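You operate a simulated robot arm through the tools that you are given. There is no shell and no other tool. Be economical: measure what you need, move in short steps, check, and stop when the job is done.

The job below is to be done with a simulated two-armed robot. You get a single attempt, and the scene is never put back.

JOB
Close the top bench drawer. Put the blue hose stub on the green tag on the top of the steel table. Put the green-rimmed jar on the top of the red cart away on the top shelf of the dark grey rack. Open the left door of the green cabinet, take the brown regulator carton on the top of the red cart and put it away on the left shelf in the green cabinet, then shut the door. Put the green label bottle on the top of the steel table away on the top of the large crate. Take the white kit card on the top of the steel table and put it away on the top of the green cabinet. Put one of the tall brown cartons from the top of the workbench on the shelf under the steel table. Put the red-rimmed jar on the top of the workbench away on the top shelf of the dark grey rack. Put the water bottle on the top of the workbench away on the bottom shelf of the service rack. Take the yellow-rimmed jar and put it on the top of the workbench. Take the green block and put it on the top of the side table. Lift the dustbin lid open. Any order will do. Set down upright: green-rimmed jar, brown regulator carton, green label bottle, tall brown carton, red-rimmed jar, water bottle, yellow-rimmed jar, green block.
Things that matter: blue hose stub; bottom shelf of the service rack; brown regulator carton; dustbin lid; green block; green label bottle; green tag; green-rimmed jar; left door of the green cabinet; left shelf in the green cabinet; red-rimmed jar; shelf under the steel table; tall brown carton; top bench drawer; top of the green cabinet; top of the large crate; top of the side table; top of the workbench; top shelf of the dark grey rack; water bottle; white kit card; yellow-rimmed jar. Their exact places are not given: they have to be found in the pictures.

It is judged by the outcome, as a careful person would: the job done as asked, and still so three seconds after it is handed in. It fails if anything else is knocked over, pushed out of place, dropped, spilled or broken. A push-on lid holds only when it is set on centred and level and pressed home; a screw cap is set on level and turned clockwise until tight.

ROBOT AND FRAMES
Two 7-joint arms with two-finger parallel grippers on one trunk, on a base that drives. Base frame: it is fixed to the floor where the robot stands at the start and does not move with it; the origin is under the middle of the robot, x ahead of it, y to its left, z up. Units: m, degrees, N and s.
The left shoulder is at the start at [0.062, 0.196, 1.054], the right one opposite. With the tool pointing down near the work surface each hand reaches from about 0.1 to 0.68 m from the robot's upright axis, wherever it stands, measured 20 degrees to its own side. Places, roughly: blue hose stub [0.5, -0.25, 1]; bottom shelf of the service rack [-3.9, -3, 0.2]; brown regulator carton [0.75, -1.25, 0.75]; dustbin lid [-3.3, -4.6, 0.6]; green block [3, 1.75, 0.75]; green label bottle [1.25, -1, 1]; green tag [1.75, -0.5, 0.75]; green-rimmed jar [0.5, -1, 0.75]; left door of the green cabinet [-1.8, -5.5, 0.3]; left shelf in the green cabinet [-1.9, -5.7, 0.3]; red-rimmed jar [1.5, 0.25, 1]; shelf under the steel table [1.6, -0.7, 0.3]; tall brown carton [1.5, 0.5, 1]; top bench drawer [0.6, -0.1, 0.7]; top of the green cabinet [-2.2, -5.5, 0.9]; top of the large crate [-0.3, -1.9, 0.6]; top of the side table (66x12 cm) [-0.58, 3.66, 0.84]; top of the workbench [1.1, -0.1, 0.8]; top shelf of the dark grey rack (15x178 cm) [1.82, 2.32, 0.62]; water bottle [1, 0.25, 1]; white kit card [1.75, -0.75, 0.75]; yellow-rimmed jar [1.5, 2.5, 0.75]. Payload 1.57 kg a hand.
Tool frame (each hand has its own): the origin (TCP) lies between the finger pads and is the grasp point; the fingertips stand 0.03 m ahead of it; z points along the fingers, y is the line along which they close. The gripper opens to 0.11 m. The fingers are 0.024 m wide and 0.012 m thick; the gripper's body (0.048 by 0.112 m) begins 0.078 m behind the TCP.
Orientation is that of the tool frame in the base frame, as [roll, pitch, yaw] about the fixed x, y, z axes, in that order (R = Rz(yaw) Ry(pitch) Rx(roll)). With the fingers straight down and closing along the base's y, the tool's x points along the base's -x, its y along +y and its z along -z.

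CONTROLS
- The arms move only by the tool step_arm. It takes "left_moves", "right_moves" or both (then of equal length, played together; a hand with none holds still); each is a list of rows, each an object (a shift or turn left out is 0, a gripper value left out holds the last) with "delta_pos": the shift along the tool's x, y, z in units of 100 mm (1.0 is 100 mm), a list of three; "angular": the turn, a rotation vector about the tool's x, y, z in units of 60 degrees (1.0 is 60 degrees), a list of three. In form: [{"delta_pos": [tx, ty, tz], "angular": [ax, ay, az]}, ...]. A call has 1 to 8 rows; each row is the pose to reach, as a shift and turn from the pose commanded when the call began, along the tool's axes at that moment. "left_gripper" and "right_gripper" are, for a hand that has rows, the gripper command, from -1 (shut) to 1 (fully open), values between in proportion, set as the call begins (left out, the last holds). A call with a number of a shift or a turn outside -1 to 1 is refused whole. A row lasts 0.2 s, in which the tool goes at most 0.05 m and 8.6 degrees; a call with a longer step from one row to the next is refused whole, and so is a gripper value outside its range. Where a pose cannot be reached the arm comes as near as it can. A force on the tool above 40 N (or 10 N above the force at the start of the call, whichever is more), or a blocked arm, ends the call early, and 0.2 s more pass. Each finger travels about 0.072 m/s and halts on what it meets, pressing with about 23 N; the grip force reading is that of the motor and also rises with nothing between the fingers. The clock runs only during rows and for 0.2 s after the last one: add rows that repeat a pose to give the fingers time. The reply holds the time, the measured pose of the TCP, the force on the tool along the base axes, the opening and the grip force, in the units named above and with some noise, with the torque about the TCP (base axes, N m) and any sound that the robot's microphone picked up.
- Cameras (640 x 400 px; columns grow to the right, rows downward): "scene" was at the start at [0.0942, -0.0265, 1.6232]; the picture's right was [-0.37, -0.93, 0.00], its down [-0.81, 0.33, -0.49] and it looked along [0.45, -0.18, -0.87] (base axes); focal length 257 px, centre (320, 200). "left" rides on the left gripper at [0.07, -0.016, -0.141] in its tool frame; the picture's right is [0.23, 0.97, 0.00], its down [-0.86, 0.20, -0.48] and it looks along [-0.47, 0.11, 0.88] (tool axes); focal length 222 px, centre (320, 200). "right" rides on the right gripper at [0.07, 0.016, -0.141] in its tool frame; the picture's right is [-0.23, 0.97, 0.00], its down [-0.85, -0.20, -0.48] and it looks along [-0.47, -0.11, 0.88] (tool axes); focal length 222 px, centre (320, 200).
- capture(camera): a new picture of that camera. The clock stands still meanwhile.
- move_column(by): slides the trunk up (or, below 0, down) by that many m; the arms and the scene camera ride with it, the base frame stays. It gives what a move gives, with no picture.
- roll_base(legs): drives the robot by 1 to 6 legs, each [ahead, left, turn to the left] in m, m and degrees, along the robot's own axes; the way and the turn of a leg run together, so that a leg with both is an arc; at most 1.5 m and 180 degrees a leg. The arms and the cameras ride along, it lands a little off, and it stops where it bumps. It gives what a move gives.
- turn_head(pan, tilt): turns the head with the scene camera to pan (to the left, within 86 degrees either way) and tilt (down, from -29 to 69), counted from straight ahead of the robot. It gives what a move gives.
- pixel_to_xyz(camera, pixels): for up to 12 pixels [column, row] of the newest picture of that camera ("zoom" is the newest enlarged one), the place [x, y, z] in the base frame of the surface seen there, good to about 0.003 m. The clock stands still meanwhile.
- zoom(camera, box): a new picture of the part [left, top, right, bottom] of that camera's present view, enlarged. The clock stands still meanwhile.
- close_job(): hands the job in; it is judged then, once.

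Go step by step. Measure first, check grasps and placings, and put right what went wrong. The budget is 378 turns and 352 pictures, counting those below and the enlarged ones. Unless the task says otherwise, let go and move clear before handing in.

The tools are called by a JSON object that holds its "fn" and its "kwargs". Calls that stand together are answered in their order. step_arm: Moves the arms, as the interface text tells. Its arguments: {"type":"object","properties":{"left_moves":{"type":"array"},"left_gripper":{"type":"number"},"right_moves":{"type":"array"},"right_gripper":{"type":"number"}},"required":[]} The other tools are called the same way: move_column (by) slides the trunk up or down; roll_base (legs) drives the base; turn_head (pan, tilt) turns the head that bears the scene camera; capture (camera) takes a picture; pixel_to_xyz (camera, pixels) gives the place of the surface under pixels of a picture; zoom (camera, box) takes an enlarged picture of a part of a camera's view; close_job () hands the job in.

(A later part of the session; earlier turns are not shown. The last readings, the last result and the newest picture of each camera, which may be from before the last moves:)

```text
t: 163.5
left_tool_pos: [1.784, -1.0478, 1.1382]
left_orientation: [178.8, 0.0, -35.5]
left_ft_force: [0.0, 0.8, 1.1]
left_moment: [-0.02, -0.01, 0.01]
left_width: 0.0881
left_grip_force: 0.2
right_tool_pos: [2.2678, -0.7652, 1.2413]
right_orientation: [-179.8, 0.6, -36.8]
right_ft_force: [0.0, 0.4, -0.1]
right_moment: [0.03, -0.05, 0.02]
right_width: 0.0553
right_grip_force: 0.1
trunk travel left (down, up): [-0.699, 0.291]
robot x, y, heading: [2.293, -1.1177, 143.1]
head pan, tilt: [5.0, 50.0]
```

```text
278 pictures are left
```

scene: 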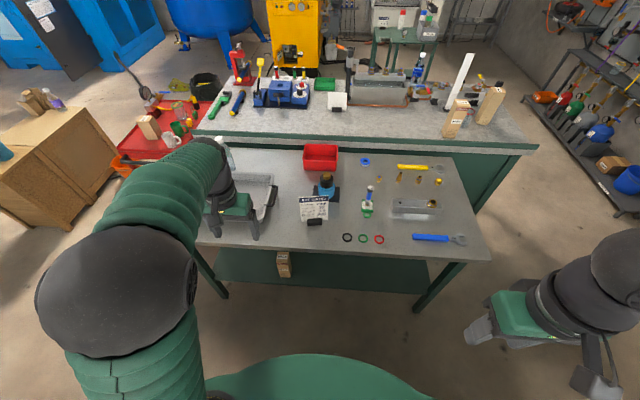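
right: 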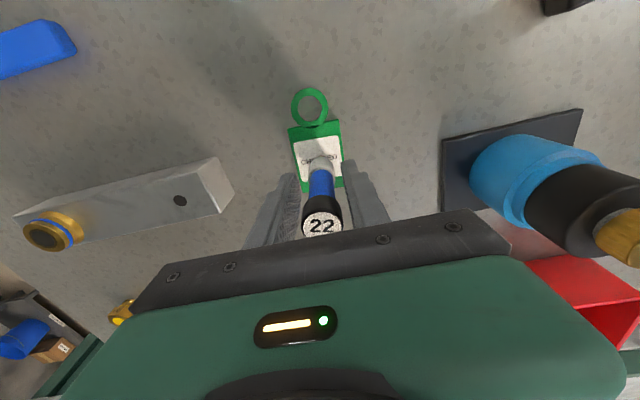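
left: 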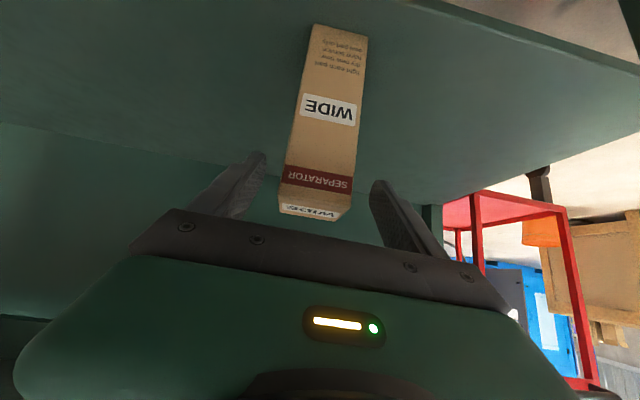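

Bring the base closer so the card lies in front of the right hand, and yaw the right hand to pinch the card across its thickness.

{"fn": "roll_base", "kwargs": {"legs": [[0.2, 0.22, 0]]}}

{"fn": "step_arm", "kwargs": {"right_moves": [{"delta_pos": [-0.2, 0, 0], "angular": [0, 0, 0.14]}, {"delta_pos": [-0.4, 0, 0], "angular": [0, 0, 0.28]}, {"delta_pos": [-0.6, 0, 0], "angular": [0, 0, 0.42]}, {"delta_pos": [-0.8, 0, 0], "angular": [0, 0, 0.56]}, {"delta_pos": [-1, 0, 0], "angular": [0, 0, 0.7]}, {"delta_pos": [-1, 0, 0], "angular": [0, 0, 0.84]}, {"delta_pos": [-1, 0, 0], "angular": [0, 0, 0.98]}]}}

{"fn": "capture", "kwargs": {"camera": "scene"}}

{"fn": "zoom", "kwargs": {"camera": "scene", "box": [340, 200, 480, 300]}}

```text
t: 165.6
left_tool_pos: [1.4983, -1.0952, 1.1407]
left_orientation: [178.5, 0.0, -35.7]
left_ft_force: [0.2, -0.3, -0.1]
left_moment: [-0.11, 0.02, 0.0]
left_width: 0.0881
left_grip_force: 0.1
right_tool_pos: [1.9853, -0.8148, 1.2395]
right_orientation: [179.6, 0.7, -36.8]
right_ft_force: [0.6, 0.2, -0.3]
right_moment: [-0.04, 0.04, 0.0]
right_width: 0.0551
right_grip_force: 0.1
trunk travel left (down, up): [-0.699, 0.291]
robot x, y, heading: [2.0023, -1.1671, 142.9]
head pan, tilt: [5.0, 50.0]
```

```text
t: 167.2
left_tool_pos: [1.4942, -1.0996, 1.1385]
left_orientation: [178.8, 0.0, -35.7]
left_ft_force: [1.0, 0.4, -0.3]
left_moment: [-0.02, 0.04, -0.02]
left_width: 0.0879
left_grip_force: 0.1
right_tool_pos: [1.8983, -0.7605, 1.2412]
right_orientation: [179.5, 0.3, -95.8]
right_ft_force: [0.2, 0.0, 0.6]
right_moment: [0.0, -0.01, 0.0]
right_width: 0.0549
right_grip_force: 0.1
trunk travel left (down, up): [-0.699, 0.291]
robot x, y, heading: [1.9986, -1.1696, 143.1]
head pan, tilt: [5.0, 50.0]
```

```text
277 pictures are left
```

scene: 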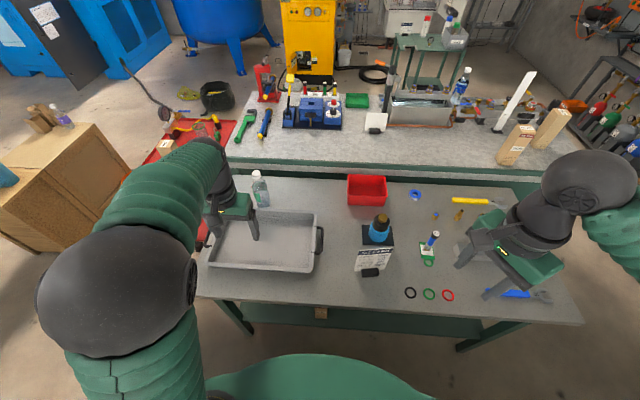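

```text
4.00 times, centred on (410, 250) of scene
```

zoom: 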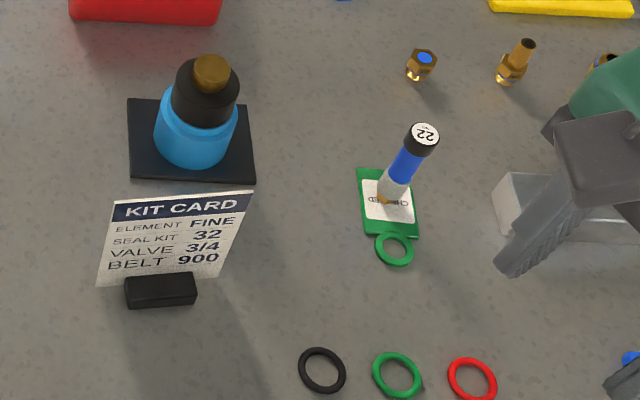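

Measure the card's corners precisely.

{"fn": "pixel_to_xyz", "kwargs": {"camera": "zoom", "pixels": [[120, 208], [244, 198], [182, 205], [105, 280], [212, 272], [160, 265], [130, 295], [193, 288], [160, 283], [240, 110]]}}

```text
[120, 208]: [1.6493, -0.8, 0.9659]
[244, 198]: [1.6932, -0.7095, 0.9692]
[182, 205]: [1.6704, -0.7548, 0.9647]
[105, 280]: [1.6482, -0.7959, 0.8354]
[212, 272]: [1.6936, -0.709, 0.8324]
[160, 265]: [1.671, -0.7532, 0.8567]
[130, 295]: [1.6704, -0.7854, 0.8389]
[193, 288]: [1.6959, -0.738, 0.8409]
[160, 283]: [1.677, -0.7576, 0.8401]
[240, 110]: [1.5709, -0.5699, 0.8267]
```

Card centre [1.671,-0.754], plane direction 63°. Finish the yaw and move toward it.

{"fn": "step_arm", "kwargs": {"right_moves": [{"delta_pos": [0.05, 0.45, 0], "angular": [0, 0, 0.12]}, {"delta_pos": [0.1, 0.9, 0], "angular": [0, 0, 0.24]}, {"delta_pos": [0.12, 1.0, 0.3], "angular": [0, 0, 0.355]}, {"delta_pos": [0.12, 1.0, 0.7], "angular": [0, 0, 0.355]}]}}

{"fn": "capture", "kwargs": {"camera": "right"}}

```text
t: 168.2
left_tool_pos: [1.4931, -1.1008, 1.1379]
left_orientation: [178.8, 0.0, -35.7]
left_ft_force: [-0.3, -0.1, -0.2]
left_moment: [-0.04, -0.02, -0.01]
left_width: 0.0881
left_grip_force: 0.0
right_tool_pos: [1.7971, -0.7608, 1.1723]
right_orientation: [179.5, 0.1, -117.2]
right_ft_force: [0.0, 0.3, -0.1]
right_moment: [-0.03, 0.01, 0.03]
right_width: 0.0551
right_grip_force: 0.1
trunk travel left (down, up): [-0.699, 0.291]
robot x, y, heading: [2.0021, -1.1729, 143.0]
head pan, tilt: [5.0, 50.0]
```

```text
275 pictures are left
```

right: 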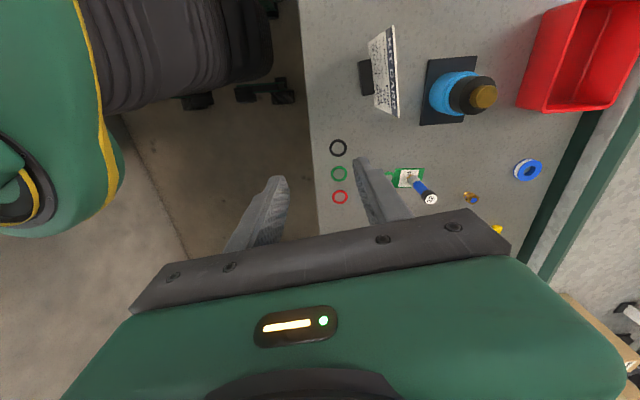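

Move over the card.

{"fn": "step_arm", "kwargs": {"right_moves": [{"delta_pos": [0.17, 0.4, 0]}, {"delta_pos": [0.34, 0.8, 0.1]}, {"delta_pos": [0.5, 1.0, 0.4]}, {"delta_pos": [0.52, 1.0, 0.8]}, {"delta_pos": [0.52, 1.0, 1.0]}]}}

{"fn": "step_arm", "kwargs": {"right_moves": [{"delta_pos": [0, 0.15, 0]}, {"delta_pos": [0, 0.15, 0.1]}]}}

{"fn": "capture", "kwargs": {"camera": "right"}}

{"fn": "zoom", "kwargs": {"camera": "scene", "box": [320, 180, 460, 290]}}

```text
t: 169.3
left_tool_pos: [1.4919, -1.1018, 1.1368]
left_orientation: [179.0, -0.1, -35.8]
left_ft_force: [0.1, 0.1, -0.3]
left_moment: [-0.05, -0.05, 0.0]
left_width: 0.0881
left_grip_force: 0.1
right_tool_pos: [1.6827, -0.7616, 1.0739]
right_orientation: [179.4, 0.2, -117.0]
right_ft_force: [-0.8, -0.5, 0.1]
right_moment: [0.01, 0.01, -0.01]
right_width: 0.0548
right_grip_force: 0.1
trunk travel left (down, up): [-0.699, 0.291]
robot x, y, heading: [2.003, -1.1698, 143.3]
head pan, tilt: [5.0, 50.0]
```

```text
t: 169.9
left_tool_pos: [1.4916, -1.102, 1.1371]
left_orientation: [179.0, -0.2, -35.7]
left_ft_force: [0.1, 0.1, 0.9]
left_moment: [0.02, 0.02, 0.01]
left_width: 0.0879
left_grip_force: 0.1
right_tool_pos: [1.6673, -0.7575, 1.0632]
right_orientation: [179.4, 0.2, -117.0]
right_ft_force: [0.1, -0.2, 0.8]
right_moment: [-0.02, 0.03, -0.01]
right_width: 0.0554
right_grip_force: 0.0
trunk travel left (down, up): [-0.699, 0.291]
robot x, y, heading: [2.0023, -1.1701, 143.2]
head pan, tilt: [5.0, 50.0]
```

```text
274 pictures are left
```

right: 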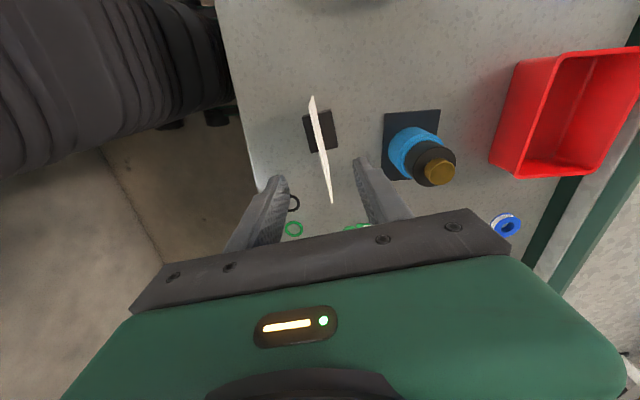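

```text
3.64 times, centred on (390, 235) of scene
```

zoom: 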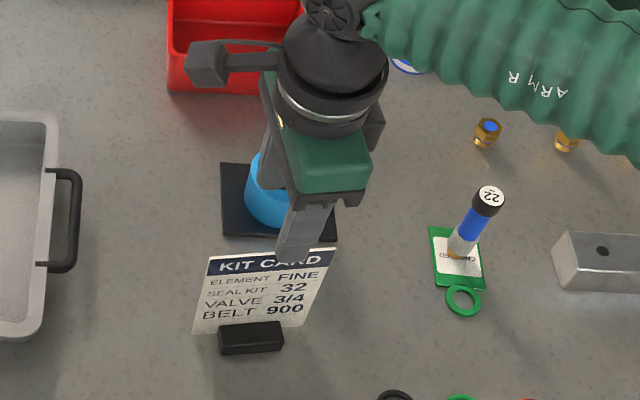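

The card lies centred between the fingers. Descend and pinch.

{"fn": "step_arm", "kwargs": {"right_moves": [{"delta_pos": [0, 0, 0.4]}, {"delta_pos": [0, 0, 0.75]}, {"delta_pos": [0, 0, 1.0]}]}}

{"fn": "step_arm", "kwargs": {"right_moves": [{"delta_pos": [0, 0, 0.28]}, {"delta_pos": [0, 0, 0.28]}]}}

{"fn": "step_arm", "kwargs": {"right_moves": [{"delta_pos": [0, 0, 0]}, {"delta_pos": [0, 0, 0]}, {"delta_pos": [0, 0, 0]}, {"delta_pos": [0, 0, 0]}], "right_gripper": -1}}

{"fn": "step_arm", "kwargs": {"right_moves": [{"delta_pos": [0, 0, -0.3]}, {"delta_pos": [0, 0, -0.65]}, {"delta_pos": [0, 0, -1]}]}}

{"fn": "capture", "kwargs": {"camera": "scene"}}

```text
t: 170.8
left_tool_pos: [1.4923, -1.1031, 1.1381]
left_orientation: [179.0, 0.0, -35.7]
left_ft_force: [0.2, 1.5, 0.0]
left_moment: [0.02, 0.01, 0.01]
left_width: 0.088
left_grip_force: 0.0
right_tool_pos: [1.6682, -0.7561, 0.9637]
right_orientation: [179.3, 0.3, -117.0]
right_ft_force: [-0.1, 0.2, -0.9]
right_moment: [-0.03, -0.01, -0.02]
right_width: 0.0552
right_grip_force: 0.1
trunk travel left (down, up): [-0.699, 0.291]
robot x, y, heading: [1.9967, -1.162, 143.2]
head pan, tilt: [5.0, 50.0]
```

```text
t: 171.3
left_tool_pos: [1.4923, -1.1039, 1.1371]
left_orientation: [179.0, 0.0, -35.7]
left_ft_force: [-0.1, 0.3, -0.2]
left_moment: [0.01, -0.03, -0.02]
left_width: 0.0879
left_grip_force: 0.0
right_tool_pos: [1.6676, -0.7567, 0.9362]
right_orientation: [179.4, 0.3, -117.0]
right_ft_force: [0.5, 0.0, 0.1]
right_moment: [0.01, 0.03, 0.0]
right_width: 0.0553
right_grip_force: 0.2
trunk travel left (down, up): [-0.699, 0.291]
robot x, y, heading: [1.9997, -1.1731, 142.9]
head pan, tilt: [5.0, 50.0]
```

```text
t: 172.3
left_tool_pos: [1.4924, -1.1019, 1.1369]
left_orientation: [179.0, -0.1, -35.7]
left_ft_force: [-0.8, -0.8, 0.0]
left_moment: [0.0, 0.0, 0.01]
left_width: 0.0879
left_grip_force: 0.1
right_tool_pos: [1.6673, -0.7559, 0.9351]
right_orientation: [179.4, 0.3, -117.0]
right_ft_force: [0.5, -0.2, 0.6]
right_moment: [0.0, -0.03, -0.01]
right_width: 0.0032
right_grip_force: 22.5
trunk travel left (down, up): [-0.699, 0.291]
robot x, y, heading: [1.9999, -1.1726, 143.1]
head pan, tilt: [5.0, 50.0]
```

```text
t: 173.2
left_tool_pos: [1.4922, -1.1041, 1.1366]
left_orientation: [179.1, 0.0, -35.7]
left_ft_force: [0.0, -0.6, 0.6]
left_moment: [0.0, 0.05, 0.01]
left_width: 0.0881
left_grip_force: 0.1
right_tool_pos: [1.6669, -0.7573, 1.0369]
right_orientation: [179.5, 0.3, -117.0]
right_ft_force: [-0.2, -0.4, -2.7]
right_moment: [-0.01, -0.05, 0.02]
right_width: 0.0027
right_grip_force: 23.2
trunk travel left (down, up): [-0.699, 0.291]
robot x, y, heading: [2.0003, -1.17, 143.3]
head pan, tilt: [5.0, 50.0]
```

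```text
272 pictures are left
```

scene: 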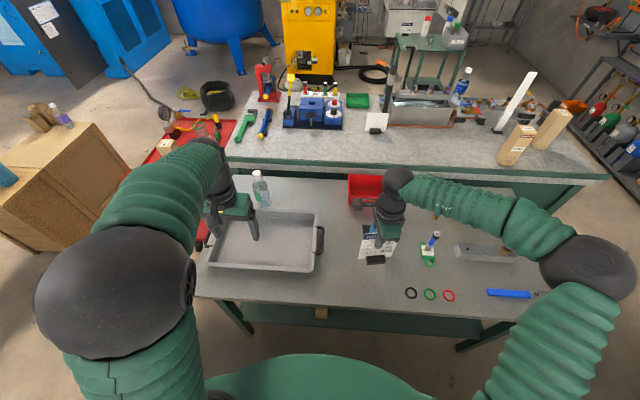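

Card is lifted with its holder. Raise, and drive around to the table's right end for the bottle.

{"fn": "move_column", "kwargs": {"by": 0.28}}

{"fn": "roll_base", "kwargs": {"legs": [[0, 0.5, 0], [0, 0.45, 0]]}}

{"fn": "turn_head", "kwargs": {"pan": 0, "tilt": 55}}

{"fn": "capture", "kwargs": {"camera": "scene"}}

```text
t: 176.0
left_tool_pos: [1.4916, -1.1025, 1.416]
left_orientation: [179.1, -0.1, -35.7]
left_ft_force: [0.3, 0.0, 0.3]
left_moment: [0.0, 0.0, 0.02]
left_width: 0.0878
left_grip_force: 0.1
right_tool_pos: [1.6674, -0.7565, 1.3172]
right_orientation: [179.5, 0.3, -117.0]
right_ft_force: [0.3, 0.3, -1.6]
right_moment: [-0.01, 0.03, -0.01]
right_width: 0.0029
right_grip_force: 22.9
trunk travel left (down, up): [-0.979, 0.011]
robot x, y, heading: [1.9985, -1.1704, 143.0]
head pan, tilt: [5.0, 50.0]
```

```text
t: 181.3
left_tool_pos: [0.9186, -1.8678, 1.4175]
left_orientation: [178.9, -0.2, -35.6]
left_ft_force: [-0.9, 0.0, 0.4]
left_moment: [0.01, 0.03, -0.03]
left_width: 0.088
left_grip_force: 0.0
right_tool_pos: [1.0948, -1.5207, 1.317]
right_orientation: [179.3, 0.2, -117.1]
right_ft_force: [0.4, 0.1, -1.7]
right_moment: [-0.03, 0.02, 0.0]
right_width: 0.0029
right_grip_force: 23.3
trunk travel left (down, up): [-0.979, 0.011]
robot x, y, heading: [1.4257, -1.9365, 143.1]
head pan, tilt: [5.0, 50.0]
```

```text
t: 181.9
left_tool_pos: [0.9203, -1.868, 1.4173]
left_orientation: [178.8, 0.0, -35.7]
left_ft_force: [-0.7, -0.1, 0.7]
left_moment: [-0.01, -0.04, -0.01]
left_width: 0.088
left_grip_force: 0.1
right_tool_pos: [1.0955, -1.5223, 1.317]
right_orientation: [179.5, 0.2, -117.0]
right_ft_force: [-0.5, 0.2, -1.7]
right_moment: [-0.03, 0.01, -0.01]
right_width: 0.003
right_grip_force: 23.0
trunk travel left (down, up): [-0.979, 0.011]
robot x, y, heading: [1.4251, -1.9375, 143.3]
head pan, tilt: [0.0, 55.0]
```

```text
271 pictures are left
```

scene: 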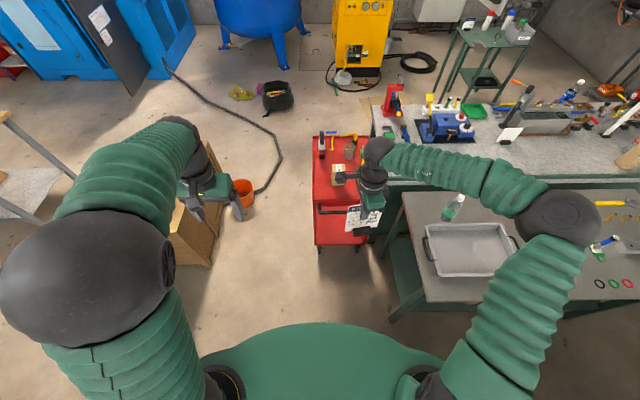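

Measure cart corners, bottle, carton, table corner and crate from here.

{"fn": "pixel_to_xyz", "kwargs": {"camera": "scene", "pixels": [[315, 205], [366, 240], [313, 140], [452, 212], [450, 200], [338, 178], [345, 150], [415, 300], [425, 230], [185, 230], [210, 260], [243, 185]]}}

{"fn": "zoom", "kwargs": {"camera": "scene", "box": [290, 120, 490, 260]}}

```text
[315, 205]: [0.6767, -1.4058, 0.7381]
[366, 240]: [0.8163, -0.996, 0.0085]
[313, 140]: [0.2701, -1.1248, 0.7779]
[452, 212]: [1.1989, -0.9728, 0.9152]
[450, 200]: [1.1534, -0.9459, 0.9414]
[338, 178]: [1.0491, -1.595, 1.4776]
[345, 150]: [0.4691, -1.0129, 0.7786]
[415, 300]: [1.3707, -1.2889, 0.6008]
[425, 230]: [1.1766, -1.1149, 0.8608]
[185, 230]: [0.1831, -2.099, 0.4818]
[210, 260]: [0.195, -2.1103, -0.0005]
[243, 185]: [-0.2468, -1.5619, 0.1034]
```

```text
2.86 times, centred on (390, 190) of scene
```

zoom: 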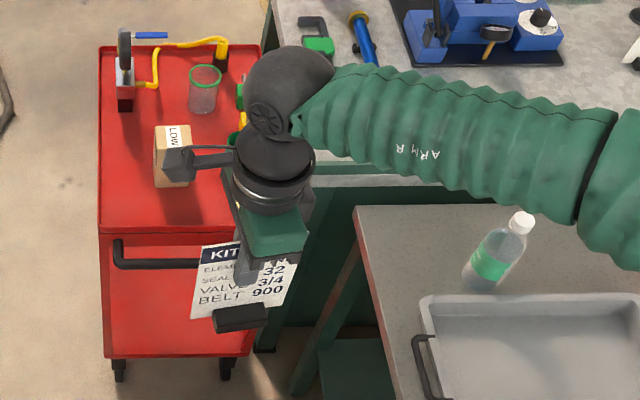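

Bottle at about [1.17,-0.95]. Drive to the table's right end and turn to face it.

{"fn": "roll_base", "kwargs": {"legs": [[0.45, -0.14, 0], [0, 0, -80]]}}

{"fn": "turn_head", "kwargs": {"pan": 15, "tilt": 55}}

{"fn": "capture", "kwargs": {"camera": "scene"}}

{"fn": "capture", "kwargs": {"camera": "left"}}

```text
t: 188.2
left_tool_pos: [1.0973, -1.0343, 1.4152]
left_orientation: [179.8, 0.2, -114.8]
left_ft_force: [-1.1, -0.6, 0.3]
left_moment: [0.03, -0.06, 0.03]
left_width: 0.088
left_grip_force: 0.1
right_tool_pos: [1.4703, -1.1438, 1.3214]
right_orientation: [179.4, 1.3, 163.8]
right_ft_force: [-0.7, 0.2, -0.9]
right_moment: [-0.01, -0.05, 0.03]
right_width: 0.0029
right_grip_force: 23.2
trunk travel left (down, up): [-0.979, 0.011]
robot x, y, heading: [1.1476, -1.5517, 63.7]
head pan, tilt: [0.0, 55.0]
```

```text
t: 188.9
left_tool_pos: [1.1202, -1.0442, 1.4195]
left_orientation: [178.9, 0.1, -114.8]
left_ft_force: [-0.5, 0.0, 0.1]
left_moment: [0.01, 0.03, -0.04]
left_width: 0.0878
left_grip_force: 0.0
right_tool_pos: [1.4939, -1.153, 1.3176]
right_orientation: [179.1, 0.2, 163.7]
right_ft_force: [-0.3, -0.8, -0.6]
right_moment: [0.02, 0.01, 0.02]
right_width: 0.003
right_grip_force: 23.2
trunk travel left (down, up): [-0.979, 0.011]
robot x, y, heading: [1.1495, -1.5578, 63.7]
head pan, tilt: [15.0, 55.0]
```

```text
269 pictures are left
```

scene: 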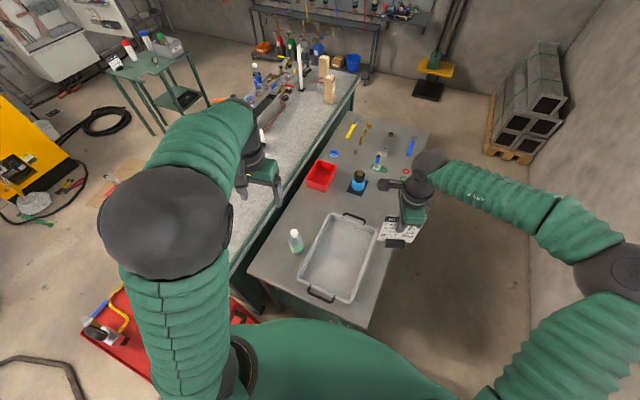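

```text
268 pictures are left
```

left: 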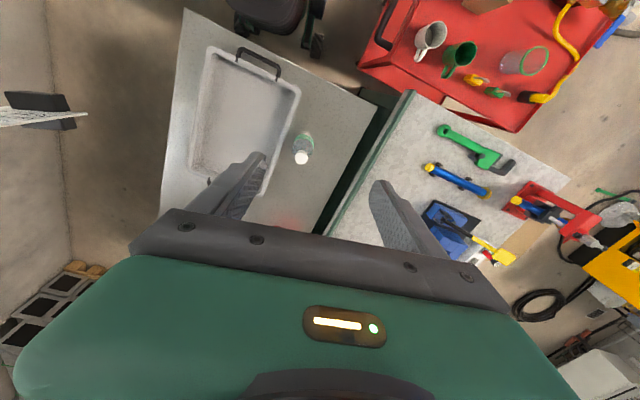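

Measure the bottle.

{"fn": "zoom", "kwargs": {"camera": "scene", "box": [250, 205, 350, 275]}}

{"fn": "pixel_to_xyz", "kwargs": {"camera": "scene", "pixels": [[295, 232], [295, 241], [297, 248], [291, 246], [303, 246]]}}

{"fn": "pixel_to_xyz", "kwargs": {"camera": "left", "pixels": [[301, 157], [302, 145], [308, 137]]}}

```text
5.71 times, centred on (300, 240) of scene
```

zoom: 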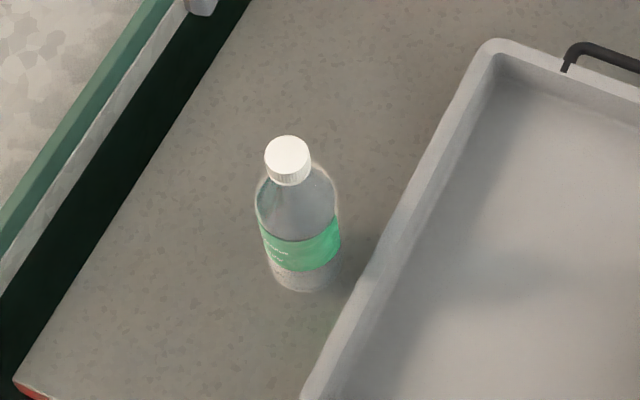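

```text
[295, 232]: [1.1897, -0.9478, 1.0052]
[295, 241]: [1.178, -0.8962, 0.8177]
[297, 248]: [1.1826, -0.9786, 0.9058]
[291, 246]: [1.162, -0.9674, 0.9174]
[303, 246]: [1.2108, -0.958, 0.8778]
```

```text
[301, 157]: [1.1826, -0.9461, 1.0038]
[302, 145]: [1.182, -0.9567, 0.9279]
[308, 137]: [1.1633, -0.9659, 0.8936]
```

Bottle centre ≈ [1.187,-0.948], top 1.005; tray rim is at z 0.86, so grip at z≈0.91. Position above it.

{"fn": "step_arm", "kwargs": {"left_moves": [{"delta_pos": [-0.35, -0.07, 0]}, {"delta_pos": [-0.7, -0.14, 0]}, {"delta_pos": [-1, -0.2, 0]}]}}

{"fn": "move_column", "kwargs": {"by": -0.28}}

{"fn": "capture", "kwargs": {"camera": "left"}}

```text
t: 189.7
left_tool_pos: [1.1953, -0.9645, 1.4182]
left_orientation: [178.5, 0.0, -115.0]
left_ft_force: [0.6, -0.1, 0.5]
left_moment: [0.05, 0.11, 0.0]
left_width: 0.0878
left_grip_force: 0.0
right_tool_pos: [1.506, -1.1557, 1.3163]
right_orientation: [179.3, -0.3, 163.6]
right_ft_force: [0.9, -0.6, -1.2]
right_moment: [0.04, 0.13, -0.01]
right_width: 0.0028
right_grip_force: 22.5
trunk travel left (down, up): [-0.979, 0.011]
robot x, y, heading: [1.1505, -1.5554, 63.9]
head pan, tilt: [15.0, 55.0]
```

```text
t: 192.6
left_tool_pos: [1.172, -0.9547, 1.1356]
left_orientation: [179.3, 0.1, -114.8]
left_ft_force: [-0.4, -0.6, 0.3]
left_moment: [-0.02, -0.01, -0.02]
left_width: 0.0881
left_grip_force: 0.0
right_tool_pos: [1.4849, -1.147, 1.0383]
right_orientation: [179.3, 0.5, 163.8]
right_ft_force: [0.0, 0.1, 0.0]
right_moment: [0.02, 0.01, 0.02]
right_width: 0.0029
right_grip_force: 22.6
trunk travel left (down, up): [-0.699, 0.291]
robot x, y, heading: [1.1507, -1.5522, 63.6]
head pan, tilt: [15.0, 55.0]
```

```text
266 pictures are left
```

left: 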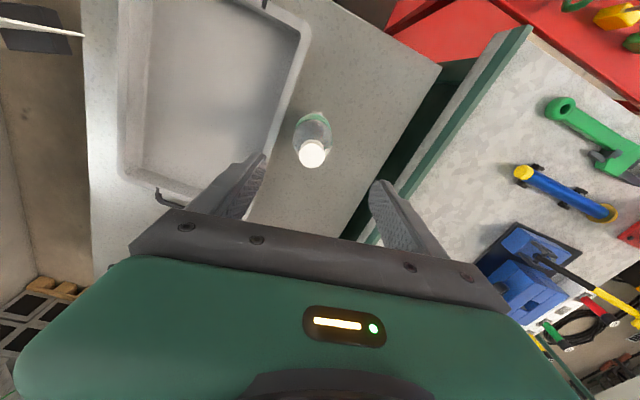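

{"fn": "pixel_to_xyz", "kwargs": {"camera": "left", "pixels": [[312, 154], [301, 154], [323, 154], [312, 144], [312, 164]]}}

```text
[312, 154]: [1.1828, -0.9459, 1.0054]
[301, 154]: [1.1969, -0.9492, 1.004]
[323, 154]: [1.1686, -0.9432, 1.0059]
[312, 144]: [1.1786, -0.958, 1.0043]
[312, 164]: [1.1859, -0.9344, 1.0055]
```

Cap centre [1.1826,-0.946]. Correct 1.2 cm and descend.

{"fn": "step_arm", "kwargs": {"left_moves": [{"delta_pos": [-0.12, -0.06, 0.2]}, {"delta_pos": [-0.12, -0.06, 0.6]}, {"delta_pos": [-0.12, -0.06, 1.0]}]}}

{"fn": "step_arm", "kwargs": {"left_moves": [{"delta_pos": [0, 0, 0.4]}, {"delta_pos": [0, 0, 0.8]}, {"delta_pos": [0, 0, 1.0]}]}}

{"fn": "capture", "kwargs": {"camera": "left"}}

```text
t: 193.3
left_tool_pos: [1.1812, -0.9461, 1.0348]
left_orientation: [179.4, 0.0, -114.8]
left_ft_force: [0.0, -0.3, 0.7]
left_moment: [-0.03, 0.0, 0.01]
left_width: 0.0882
left_grip_force: 0.0
right_tool_pos: [1.4845, -1.148, 1.0378]
right_orientation: [179.4, 0.7, 163.7]
right_ft_force: [0.1, -0.6, -1.2]
right_moment: [0.01, 0.03, -0.02]
right_width: 0.0028
right_grip_force: 22.9
trunk travel left (down, up): [-0.699, 0.291]
robot x, y, heading: [1.1452, -1.5523, 63.7]
head pan, tilt: [15.0, 55.0]
```

```text
t: 194.2
left_tool_pos: [1.1804, -0.9446, 0.9357]
left_orientation: [179.4, 0.0, -114.9]
left_ft_force: [0.6, -0.6, 0.2]
left_moment: [-0.05, 0.03, 0.02]
left_width: 0.0877
left_grip_force: 0.0
right_tool_pos: [1.4846, -1.147, 1.0389]
right_orientation: [179.4, 0.7, 163.7]
right_ft_force: [0.0, 0.4, -0.6]
right_moment: [0.0, 0.01, 0.01]
right_width: 0.0029
right_grip_force: 22.6
trunk travel left (down, up): [-0.699, 0.291]
robot x, y, heading: [1.1461, -1.5496, 63.6]
head pan, tilt: [15.0, 55.0]
```

```text
265 pictures are left
```

left: 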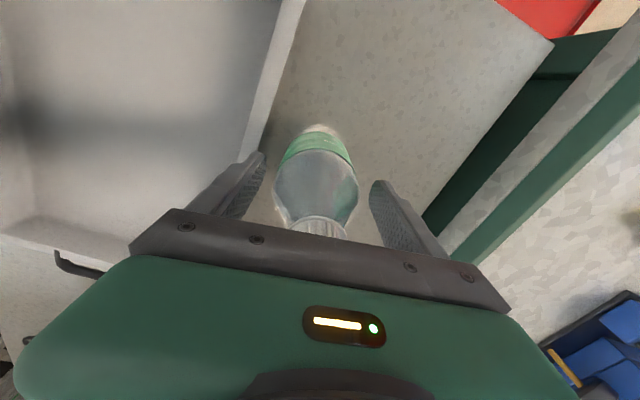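

Palm is just above the cap, so grip here.

{"fn": "step_arm", "kwargs": {"left_moves": [{"delta_pos": [0, 0, 0.03]}, {"delta_pos": [0, 0, 0.03]}, {"delta_pos": [0, 0, 0.03]}, {"delta_pos": [0, 0, 0.03]}], "left_gripper": -1}}

{"fn": "step_arm", "kwargs": {"left_moves": [{"delta_pos": [0, 0, -0.3]}, {"delta_pos": [0, 0, -0.65]}, {"delta_pos": [0, 0, -1.0]}]}}

{"fn": "capture", "kwargs": {"camera": "left"}}

```text
t: 195.2
left_tool_pos: [1.1793, -0.9453, 0.9326]
left_orientation: [179.4, 0.1, -114.7]
left_ft_force: [2.1, 0.5, 6.2]
left_moment: [0.05, -0.46, 0.02]
left_width: 0.0624
left_grip_force: 23.1
right_tool_pos: [1.4837, -1.1481, 1.0394]
right_orientation: [179.3, 0.6, 163.8]
right_ft_force: [-0.6, -0.6, -1.7]
right_moment: [0.02, 0.04, 0.02]
right_width: 0.0025
right_grip_force: 22.2
trunk travel left (down, up): [-0.699, 0.291]
robot x, y, heading: [1.1475, -1.5543, 63.8]
head pan, tilt: [15.0, 55.0]
```

```text
t: 195.9
left_tool_pos: [1.1819, -0.9455, 1.0341]
left_orientation: [179.3, 0.0, -114.7]
left_ft_force: [-0.9, -0.2, -3.9]
left_moment: [-0.04, -0.01, -0.03]
left_width: 0.0624
left_grip_force: 22.8
right_tool_pos: [1.4848, -1.1467, 1.0388]
right_orientation: [179.4, 0.8, 163.7]
right_ft_force: [-0.1, -0.1, -1.0]
right_moment: [0.03, 0.06, 0.0]
right_width: 0.003
right_grip_force: 22.6
trunk travel left (down, up): [-0.699, 0.291]
robot x, y, heading: [1.1458, -1.5568, 63.7]
head pan, tilt: [15.0, 55.0]
```

```text
264 pictures are left
```

left: 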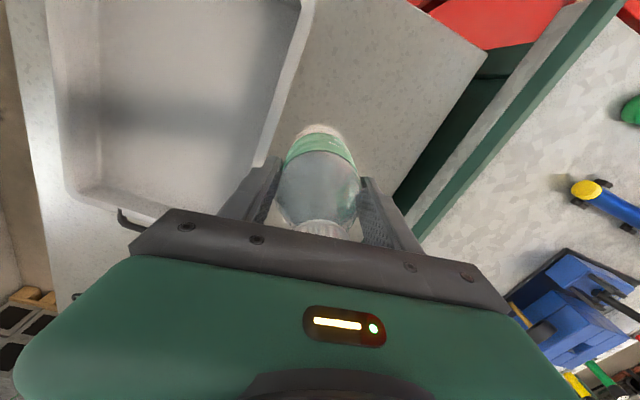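

Bottle held. Raise, back off, and turn toward the crate.

{"fn": "move_column", "kwargs": {"by": 0.28}}

{"fn": "roll_base", "kwargs": {"legs": [[-0.45, 0, 0], [0, 0, 120]]}}

{"fn": "turn_head", "kwargs": {"pan": 0, "tilt": 45}}

{"fn": "capture", "kwargs": {"camera": "scene"}}

```text
t: 198.8
left_tool_pos: [1.1829, -0.9439, 1.3129]
left_orientation: [179.2, 0.1, -114.8]
left_ft_force: [-0.3, 0.4, -3.7]
left_moment: [0.01, 0.0, 0.01]
left_width: 0.0623
left_grip_force: 23.0
right_tool_pos: [1.4849, -1.1459, 1.3186]
right_orientation: [179.5, 0.6, 163.8]
right_ft_force: [-0.2, -0.2, -1.2]
right_moment: [-0.02, 0.0, -0.02]
right_width: 0.0027
right_grip_force: 22.7
trunk travel left (down, up): [-0.979, 0.011]
robot x, y, heading: [1.1471, -1.554, 63.8]
head pan, tilt: [15.0, 55.0]
```

```text
t: 206.5
left_tool_pos: [0.4067, -2.2363, 1.3127]
left_orientation: [179.3, 0.0, 5.6]
left_ft_force: [-0.1, -0.5, -3.5]
left_moment: [-0.03, -0.02, 0.0]
left_width: 0.0623
left_grip_force: 22.9
right_tool_pos: [0.427, -1.8736, 1.3188]
right_orientation: [179.3, 0.7, -75.9]
right_ft_force: [-0.6, 0.4, -0.6]
right_moment: [-0.01, -0.01, 0.0]
right_width: 0.0026
right_grip_force: 23.0
trunk travel left (down, up): [-0.979, 0.011]
robot x, y, heading: [0.9511, -1.9546, -175.7]
head pan, tilt: [15.0, 55.0]
```

```text
t: 207.3
left_tool_pos: [0.4092, -2.2365, 1.3146]
left_orientation: [179.3, 0.1, 5.6]
left_ft_force: [-0.2, 0.1, -4.3]
left_moment: [-0.02, -0.03, -0.01]
left_width: 0.0625
left_grip_force: 23.1
right_tool_pos: [0.4299, -1.8754, 1.3189]
right_orientation: [179.2, 0.7, -75.8]
right_ft_force: [0.6, -0.2, -1.5]
right_moment: [-0.01, 0.0, 0.01]
right_width: 0.0028
right_grip_force: 22.8
trunk travel left (down, up): [-0.979, 0.011]
robot x, y, heading: [0.9466, -1.9585, -176.2]
head pan, tilt: [0.0, 45.0]
```

```text
263 pictures are left
```

scene: 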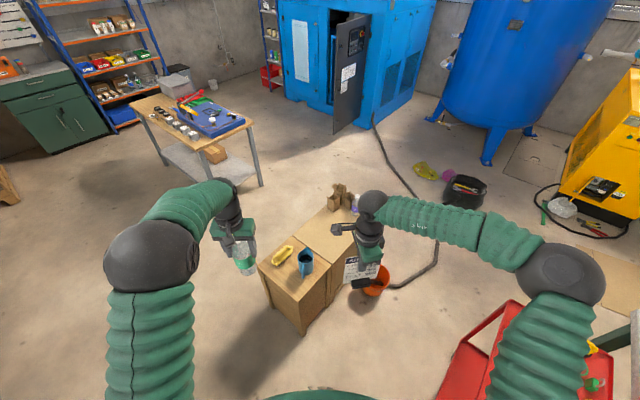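

{"fn": "zoom", "kwargs": {"camera": "scene", "box": [240, 170, 400, 340]}}

{"fn": "pixel_to_xyz", "kwargs": {"camera": "scene", "pixels": [[258, 265], [302, 303], [272, 240], [335, 262], [285, 256], [308, 250], [302, 225], [345, 240], [320, 228], [330, 210], [315, 243], [340, 270]]}}

```text
2.35 times, centred on (320, 255) of scene
```

zoom: 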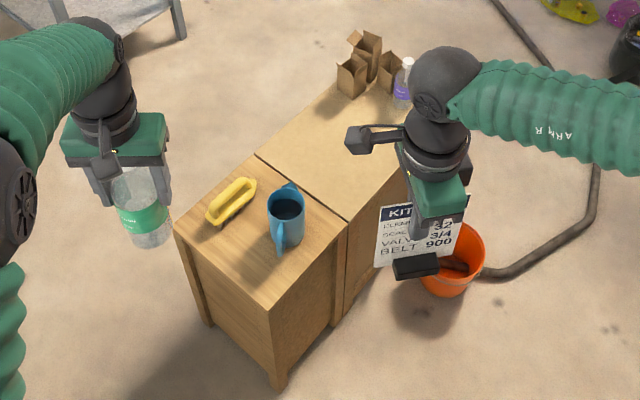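

```text
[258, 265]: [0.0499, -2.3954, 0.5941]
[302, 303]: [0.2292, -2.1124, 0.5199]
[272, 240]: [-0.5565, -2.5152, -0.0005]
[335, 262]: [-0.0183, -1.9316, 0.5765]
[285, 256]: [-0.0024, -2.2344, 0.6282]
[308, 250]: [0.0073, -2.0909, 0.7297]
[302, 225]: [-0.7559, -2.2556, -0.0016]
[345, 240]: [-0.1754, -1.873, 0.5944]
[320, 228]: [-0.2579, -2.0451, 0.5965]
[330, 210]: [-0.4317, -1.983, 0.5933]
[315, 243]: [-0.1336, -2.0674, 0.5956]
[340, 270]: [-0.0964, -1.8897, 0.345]
```

Large crate top is at z≈0.596, free around [-0.15,-2.0]. Drive nearer with the left hand toward that spot.

{"fn": "roll_base", "kwargs": {"legs": [[0.55, -0.295, 8]]}}

{"fn": "capture", "kwargs": {"camera": "scene"}}

```text
t: 210.8
left_tool_pos: [-0.1336, -2.1012, 1.3153]
left_orientation: [179.6, 0.2, 13.7]
left_ft_force: [-0.2, 0.2, -3.5]
left_moment: [0.01, 0.02, 0.02]
left_width: 0.0623
left_grip_force: 22.9
right_tool_pos: [-0.164, -1.739, 1.3217]
right_orientation: [179.2, 0.8, -67.8]
right_ft_force: [0.3, -0.6, -0.9]
right_moment: [0.01, -0.02, 0.02]
right_width: 0.0025
right_grip_force: 22.9
trunk travel left (down, up): [-0.979, 0.011]
robot x, y, heading: [0.3626, -1.7497, -167.9]
head pan, tilt: [0.0, 45.0]
```

```text
261 pictures are left
```

scene: 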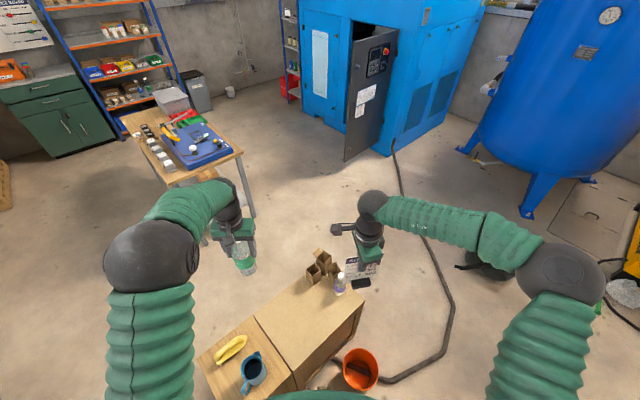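

{"fn": "pixel_to_xyz", "kwargs": {"camera": "scene", "pixels": [[258, 318], [296, 375], [358, 302], [290, 285], [300, 330], [285, 320], [340, 290], [310, 278], [315, 305], [252, 360]]}}

```text
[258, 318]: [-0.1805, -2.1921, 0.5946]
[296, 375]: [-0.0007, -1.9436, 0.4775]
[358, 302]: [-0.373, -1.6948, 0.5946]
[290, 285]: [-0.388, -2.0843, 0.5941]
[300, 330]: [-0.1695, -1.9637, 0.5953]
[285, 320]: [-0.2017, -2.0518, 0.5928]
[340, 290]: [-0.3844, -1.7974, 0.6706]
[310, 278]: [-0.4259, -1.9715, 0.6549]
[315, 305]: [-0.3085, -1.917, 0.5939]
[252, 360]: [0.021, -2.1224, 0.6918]
```

Target spot [-0.23,-2.0]. Lower the trunk and move the bottle over it.

{"fn": "step_arm", "kwargs": {"left_moves": [{"delta_pos": [-0.23, -0.33, 0]}, {"delta_pos": [-0.46, -0.66, 0]}, {"delta_pos": [-0.7, -1.0, 0]}]}}

{"fn": "move_column", "kwargs": {"by": -0.4}}

{"fn": "step_arm", "kwargs": {"left_moves": [{"delta_pos": [0, -0.2, 0.4]}, {"delta_pos": [0, -0.2, 0.8]}, {"delta_pos": [0, -0.2, 1]}]}}

{"fn": "capture", "kwargs": {"camera": "scene"}}

```text
t: 211.6
left_tool_pos: [-0.2269, -2.016, 1.3147]
left_orientation: [179.2, 0.3, 13.7]
left_ft_force: [0.0, 0.1, -4.3]
left_moment: [0.05, 0.0, -0.01]
left_width: 0.0624
left_grip_force: 23.1
right_tool_pos: [-0.1668, -1.7335, 1.3197]
right_orientation: [179.2, 0.6, -67.8]
right_ft_force: [-0.9, -0.6, -1.5]
right_moment: [0.02, 0.02, 0.03]
right_width: 0.0028
right_grip_force: 22.3
trunk travel left (down, up): [-0.979, 0.011]
robot x, y, heading: [0.3602, -1.7454, -167.7]
head pan, tilt: [0.0, 45.0]
```

```text
t: 215.4
left_tool_pos: [-0.226, -2.0191, 0.9145]
left_orientation: [179.3, 0.2, 13.7]
left_ft_force: [0.5, 0.3, -3.5]
left_moment: [0.0, -0.04, -0.02]
left_width: 0.0622
left_grip_force: 23.0
right_tool_pos: [-0.1648, -1.7363, 0.9207]
right_orientation: [179.2, 0.7, -67.9]
right_ft_force: [-0.7, -0.3, -1.0]
right_moment: [-0.01, 0.01, -0.02]
right_width: 0.0032
right_grip_force: 23.1
trunk travel left (down, up): [-0.579, 0.411]
robot x, y, heading: [0.3554, -1.7506, -167.6]
head pan, tilt: [0.0, 45.0]
```

```text
t: 216.2
left_tool_pos: [-0.2301, -1.9995, 0.8135]
left_orientation: [179.3, 0.1, 13.6]
left_ft_force: [0.4, -0.3, -3.6]
left_moment: [-0.02, 0.01, 0.0]
left_width: 0.0622
left_grip_force: 23.2
right_tool_pos: [-0.163, -1.7364, 0.9217]
right_orientation: [179.3, 0.7, -67.8]
right_ft_force: [0.4, 0.2, -1.5]
right_moment: [0.0, -0.01, -0.01]
right_width: 0.0027
right_grip_force: 22.9
trunk travel left (down, up): [-0.579, 0.411]
robot x, y, heading: [0.3587, -1.7485, -167.7]
head pan, tilt: [0.0, 45.0]
```

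```text
260 pictures are left
```

scene: 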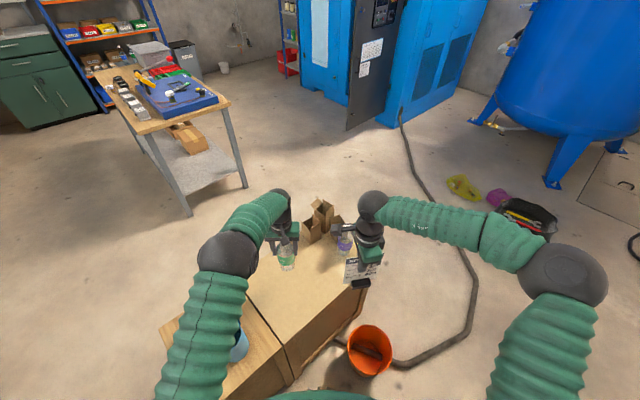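

Lower the remaining ~10 cm with a soft touch.

{"fn": "step_arm", "kwargs": {"left_moves": [{"delta_pos": [0, 0, 0.4]}, {"delta_pos": [0, 0, 0.75]}, {"delta_pos": [0, 0, 0.93]}, {"delta_pos": [0, 0, 0.97]}, {"delta_pos": [0, 0, 1.0]}]}}

{"fn": "step_arm", "kwargs": {"left_moves": [{"delta_pos": [0, 0, 0.03]}, {"delta_pos": [0, 0, 0.05]}, {"delta_pos": [0, 0, 0.07]}]}}

{"fn": "capture", "kwargs": {"camera": "left"}}

```text
t: 217.4
left_tool_pos: [-0.2286, -2.0007, 0.7147]
left_orientation: [179.4, 0.2, 13.7]
left_ft_force: [-0.2, -0.1, -3.1]
left_moment: [0.01, 0.01, 0.0]
left_width: 0.0623
left_grip_force: 23.6
right_tool_pos: [-0.1645, -1.736, 0.9207]
right_orientation: [179.2, 0.7, -67.9]
right_ft_force: [-0.2, -0.1, -1.0]
right_moment: [-0.04, 0.0, -0.03]
right_width: 0.0026
right_grip_force: 22.9
trunk travel left (down, up): [-0.579, 0.411]
robot x, y, heading: [0.3572, -1.7481, -167.6]
head pan, tilt: [0.0, 45.0]
```

```text
t: 218.2
left_tool_pos: [-0.2307, -2.0025, 0.7083]
left_orientation: [179.2, 0.5, 13.7]
left_ft_force: [1.3, -0.4, 5.9]
left_moment: [0.21, -0.18, 0.01]
left_width: 0.0623
left_grip_force: 23.2
right_tool_pos: [-0.1637, -1.7359, 0.9205]
right_orientation: [179.1, 0.7, -67.9]
right_ft_force: [-0.4, 0.6, -1.4]
right_moment: [-0.03, 0.0, 0.0]
right_width: 0.003
right_grip_force: 22.9
trunk travel left (down, up): [-0.579, 0.411]
robot x, y, heading: [0.3554, -1.7467, -167.9]
head pan, tilt: [0.0, 45.0]
```

```text
259 pictures are left
```

left: 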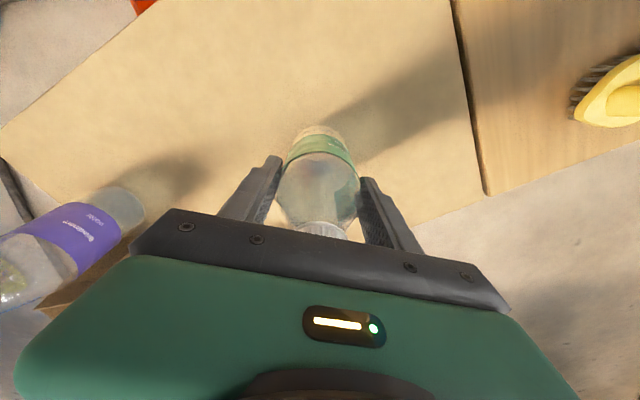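

Contact. Release and rise.

{"fn": "step_arm", "kwargs": {"left_moves": [{"delta_pos": [0, 0, -0.01]}, {"delta_pos": [0, 0, -0.01]}, {"delta_pos": [0, 0, -0.01]}], "left_gripper": 0.5}}

{"fn": "step_arm", "kwargs": {"left_moves": [{"delta_pos": [0, 0, -0.3]}, {"delta_pos": [0, 0, -0.65]}, {"delta_pos": [0, 0, -1.0]}]}}

{"fn": "step_arm", "kwargs": {"left_moves": [{"delta_pos": [0, 0, -0.4]}, {"delta_pos": [0, 0, -0.8]}, {"delta_pos": [0, 0, -1.0]}]}}

{"fn": "capture", "kwargs": {"camera": "left"}}

```text
t: 219.0
left_tool_pos: [-0.2305, -2.0017, 0.7095]
left_orientation: [179.2, 0.1, 13.7]
left_ft_force: [-0.1, -0.2, 0.8]
left_moment: [-0.01, -0.03, 0.02]
left_width: 0.082
left_grip_force: 0.0
right_tool_pos: [-0.1639, -1.7353, 0.9208]
right_orientation: [179.2, 0.7, -67.8]
right_ft_force: [0.4, 0.2, -0.4]
right_moment: [0.0, -0.04, -0.02]
right_width: 0.0029
right_grip_force: 22.7
trunk travel left (down, up): [-0.579, 0.411]
robot x, y, heading: [0.3548, -1.7438, -167.6]
head pan, tilt: [0.0, 45.0]
```

```text
t: 219.8
left_tool_pos: [-0.2282, -1.9997, 0.8097]
left_orientation: [179.3, 0.3, 13.6]
left_ft_force: [-0.1, 0.4, -0.1]
left_moment: [0.01, 0.0, 0.02]
left_width: 0.0825
left_grip_force: 0.1
right_tool_pos: [-0.1641, -1.7359, 0.921]
right_orientation: [179.2, 0.8, -67.8]
right_ft_force: [-0.1, -0.4, -1.0]
right_moment: [-0.01, 0.04, -0.01]
right_width: 0.0031
right_grip_force: 22.6
trunk travel left (down, up): [-0.579, 0.411]
robot x, y, heading: [0.3622, -1.7462, -167.9]
head pan, tilt: [0.0, 45.0]
```

```text
t: 220.6
left_tool_pos: [-0.2301, -1.9991, 0.9088]
left_orientation: [179.2, 0.2, 13.7]
left_ft_force: [0.3, -0.2, -1.1]
left_moment: [-0.04, 0.02, -0.04]
left_width: 0.0826
left_grip_force: 0.1
right_tool_pos: [-0.1648, -1.7355, 0.9212]
right_orientation: [179.2, 0.7, -67.9]
right_ft_force: [-0.4, 0.3, -1.0]
right_moment: [0.01, 0.04, 0.0]
right_width: 0.003
right_grip_force: 23.2
trunk travel left (down, up): [-0.579, 0.411]
robot x, y, heading: [0.3632, -1.7493, -167.7]
head pan, tilt: [0.0, 45.0]
```

```text
258 pictures are left
```

left: 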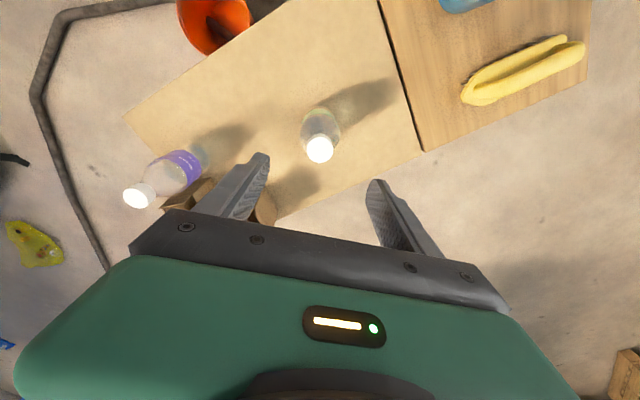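

The label bottle stands on the crate. Now raise and turn to the cart for the regulator carton.

{"fn": "move_column", "kwargs": {"by": 0.39}}

{"fn": "roll_base", "kwargs": {"legs": [[0, 0, -127]]}}

{"fn": "turn_head", "kwargs": {"pan": 0, "tilt": 55}}

{"fn": "capture", "kwargs": {"camera": "scene"}}

```text
t: 224.4
left_tool_pos: [-0.2304, -1.9992, 1.2987]
left_orientation: [179.3, 0.2, 13.7]
left_ft_force: [0.1, -0.8, -0.8]
left_moment: [0.01, -0.01, -0.04]
left_width: 0.0826
left_grip_force: 0.0
right_tool_pos: [-0.1647, -1.7357, 1.3102]
right_orientation: [179.2, 0.6, -67.8]
right_ft_force: [0.2, -0.5, -1.3]
right_moment: [-0.01, -0.02, -0.02]
right_width: 0.0028
right_grip_force: 22.5
trunk travel left (down, up): [-0.969, 0.021]
robot x, y, heading: [0.3561, -1.746, -167.9]
head pan, tilt: [0.0, 45.0]
```

```text
t: 230.0
left_tool_pos: [0.5055, -1.1246, 1.2989]
left_orientation: [179.3, 0.3, -112.9]
left_ft_force: [0.4, 0.3, 0.0]
left_moment: [-0.01, 0.01, -0.04]
left_width: 0.0826
left_grip_force: 0.1
right_tool_pos: [0.6776, -1.3347, 1.3116]
right_orientation: [179.2, 0.7, 165.6]
right_ft_force: [0.7, -0.5, -1.6]
right_moment: [0.0, 0.02, -0.02]
right_width: 0.0027
right_grip_force: 22.4
trunk travel left (down, up): [-0.969, 0.021]
robot x, y, heading: [0.3605, -1.7501, 65.7]
head pan, tilt: [0.0, 45.0]
```

```text
t: 230.8
left_tool_pos: [0.5051, -1.126, 1.3005]
left_orientation: [179.3, 0.3, -113.0]
left_ft_force: [0.1, 0.0, 0.0]
left_moment: [0.02, -0.03, -0.04]
left_width: 0.0823
left_grip_force: 0.1
right_tool_pos: [0.6776, -1.3366, 1.3111]
right_orientation: [179.1, 0.8, 165.7]
right_ft_force: [-0.6, 0.1, -1.2]
right_moment: [-0.02, 0.0, -0.04]
right_width: 0.003
right_grip_force: 22.7
trunk travel left (down, up): [-0.969, 0.021]
robot x, y, heading: [0.359, -1.7492, 65.4]
head pan, tilt: [0.0, 55.0]
```

```text
257 pictures are left
```

scene: 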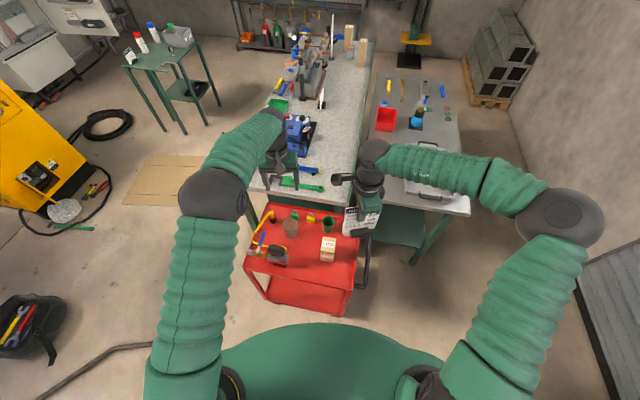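

{"fn": "zoom", "kwargs": {"camera": "scene", "box": [230, 195, 390, 315]}}

{"fn": "pixel_to_xyz", "kwargs": {"camera": "scene", "pixels": [[323, 238], [335, 239], [322, 247], [334, 248], [328, 256], [291, 222], [291, 232], [245, 270], [348, 288], [280, 255], [270, 204], [355, 215]]}}

```text
3.33 times, centred on (310, 255) of scene
```

zoom: 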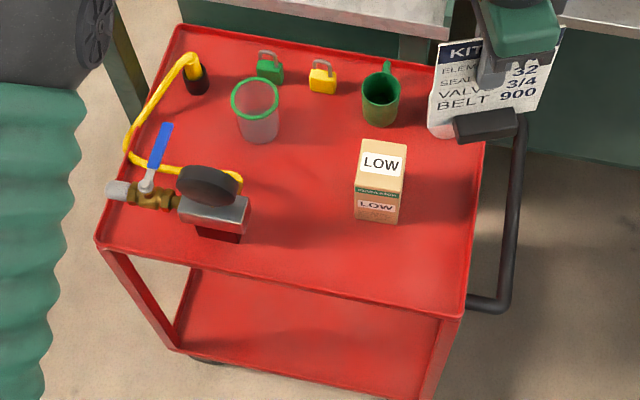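

```text
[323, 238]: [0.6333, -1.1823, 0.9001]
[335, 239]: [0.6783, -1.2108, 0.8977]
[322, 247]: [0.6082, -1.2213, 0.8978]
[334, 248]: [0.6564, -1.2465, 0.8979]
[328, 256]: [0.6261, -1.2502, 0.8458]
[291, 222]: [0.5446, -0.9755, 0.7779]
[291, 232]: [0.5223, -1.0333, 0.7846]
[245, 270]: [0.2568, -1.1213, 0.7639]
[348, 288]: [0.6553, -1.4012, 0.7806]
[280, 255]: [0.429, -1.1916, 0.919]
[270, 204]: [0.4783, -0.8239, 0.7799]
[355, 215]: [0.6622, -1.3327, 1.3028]
```

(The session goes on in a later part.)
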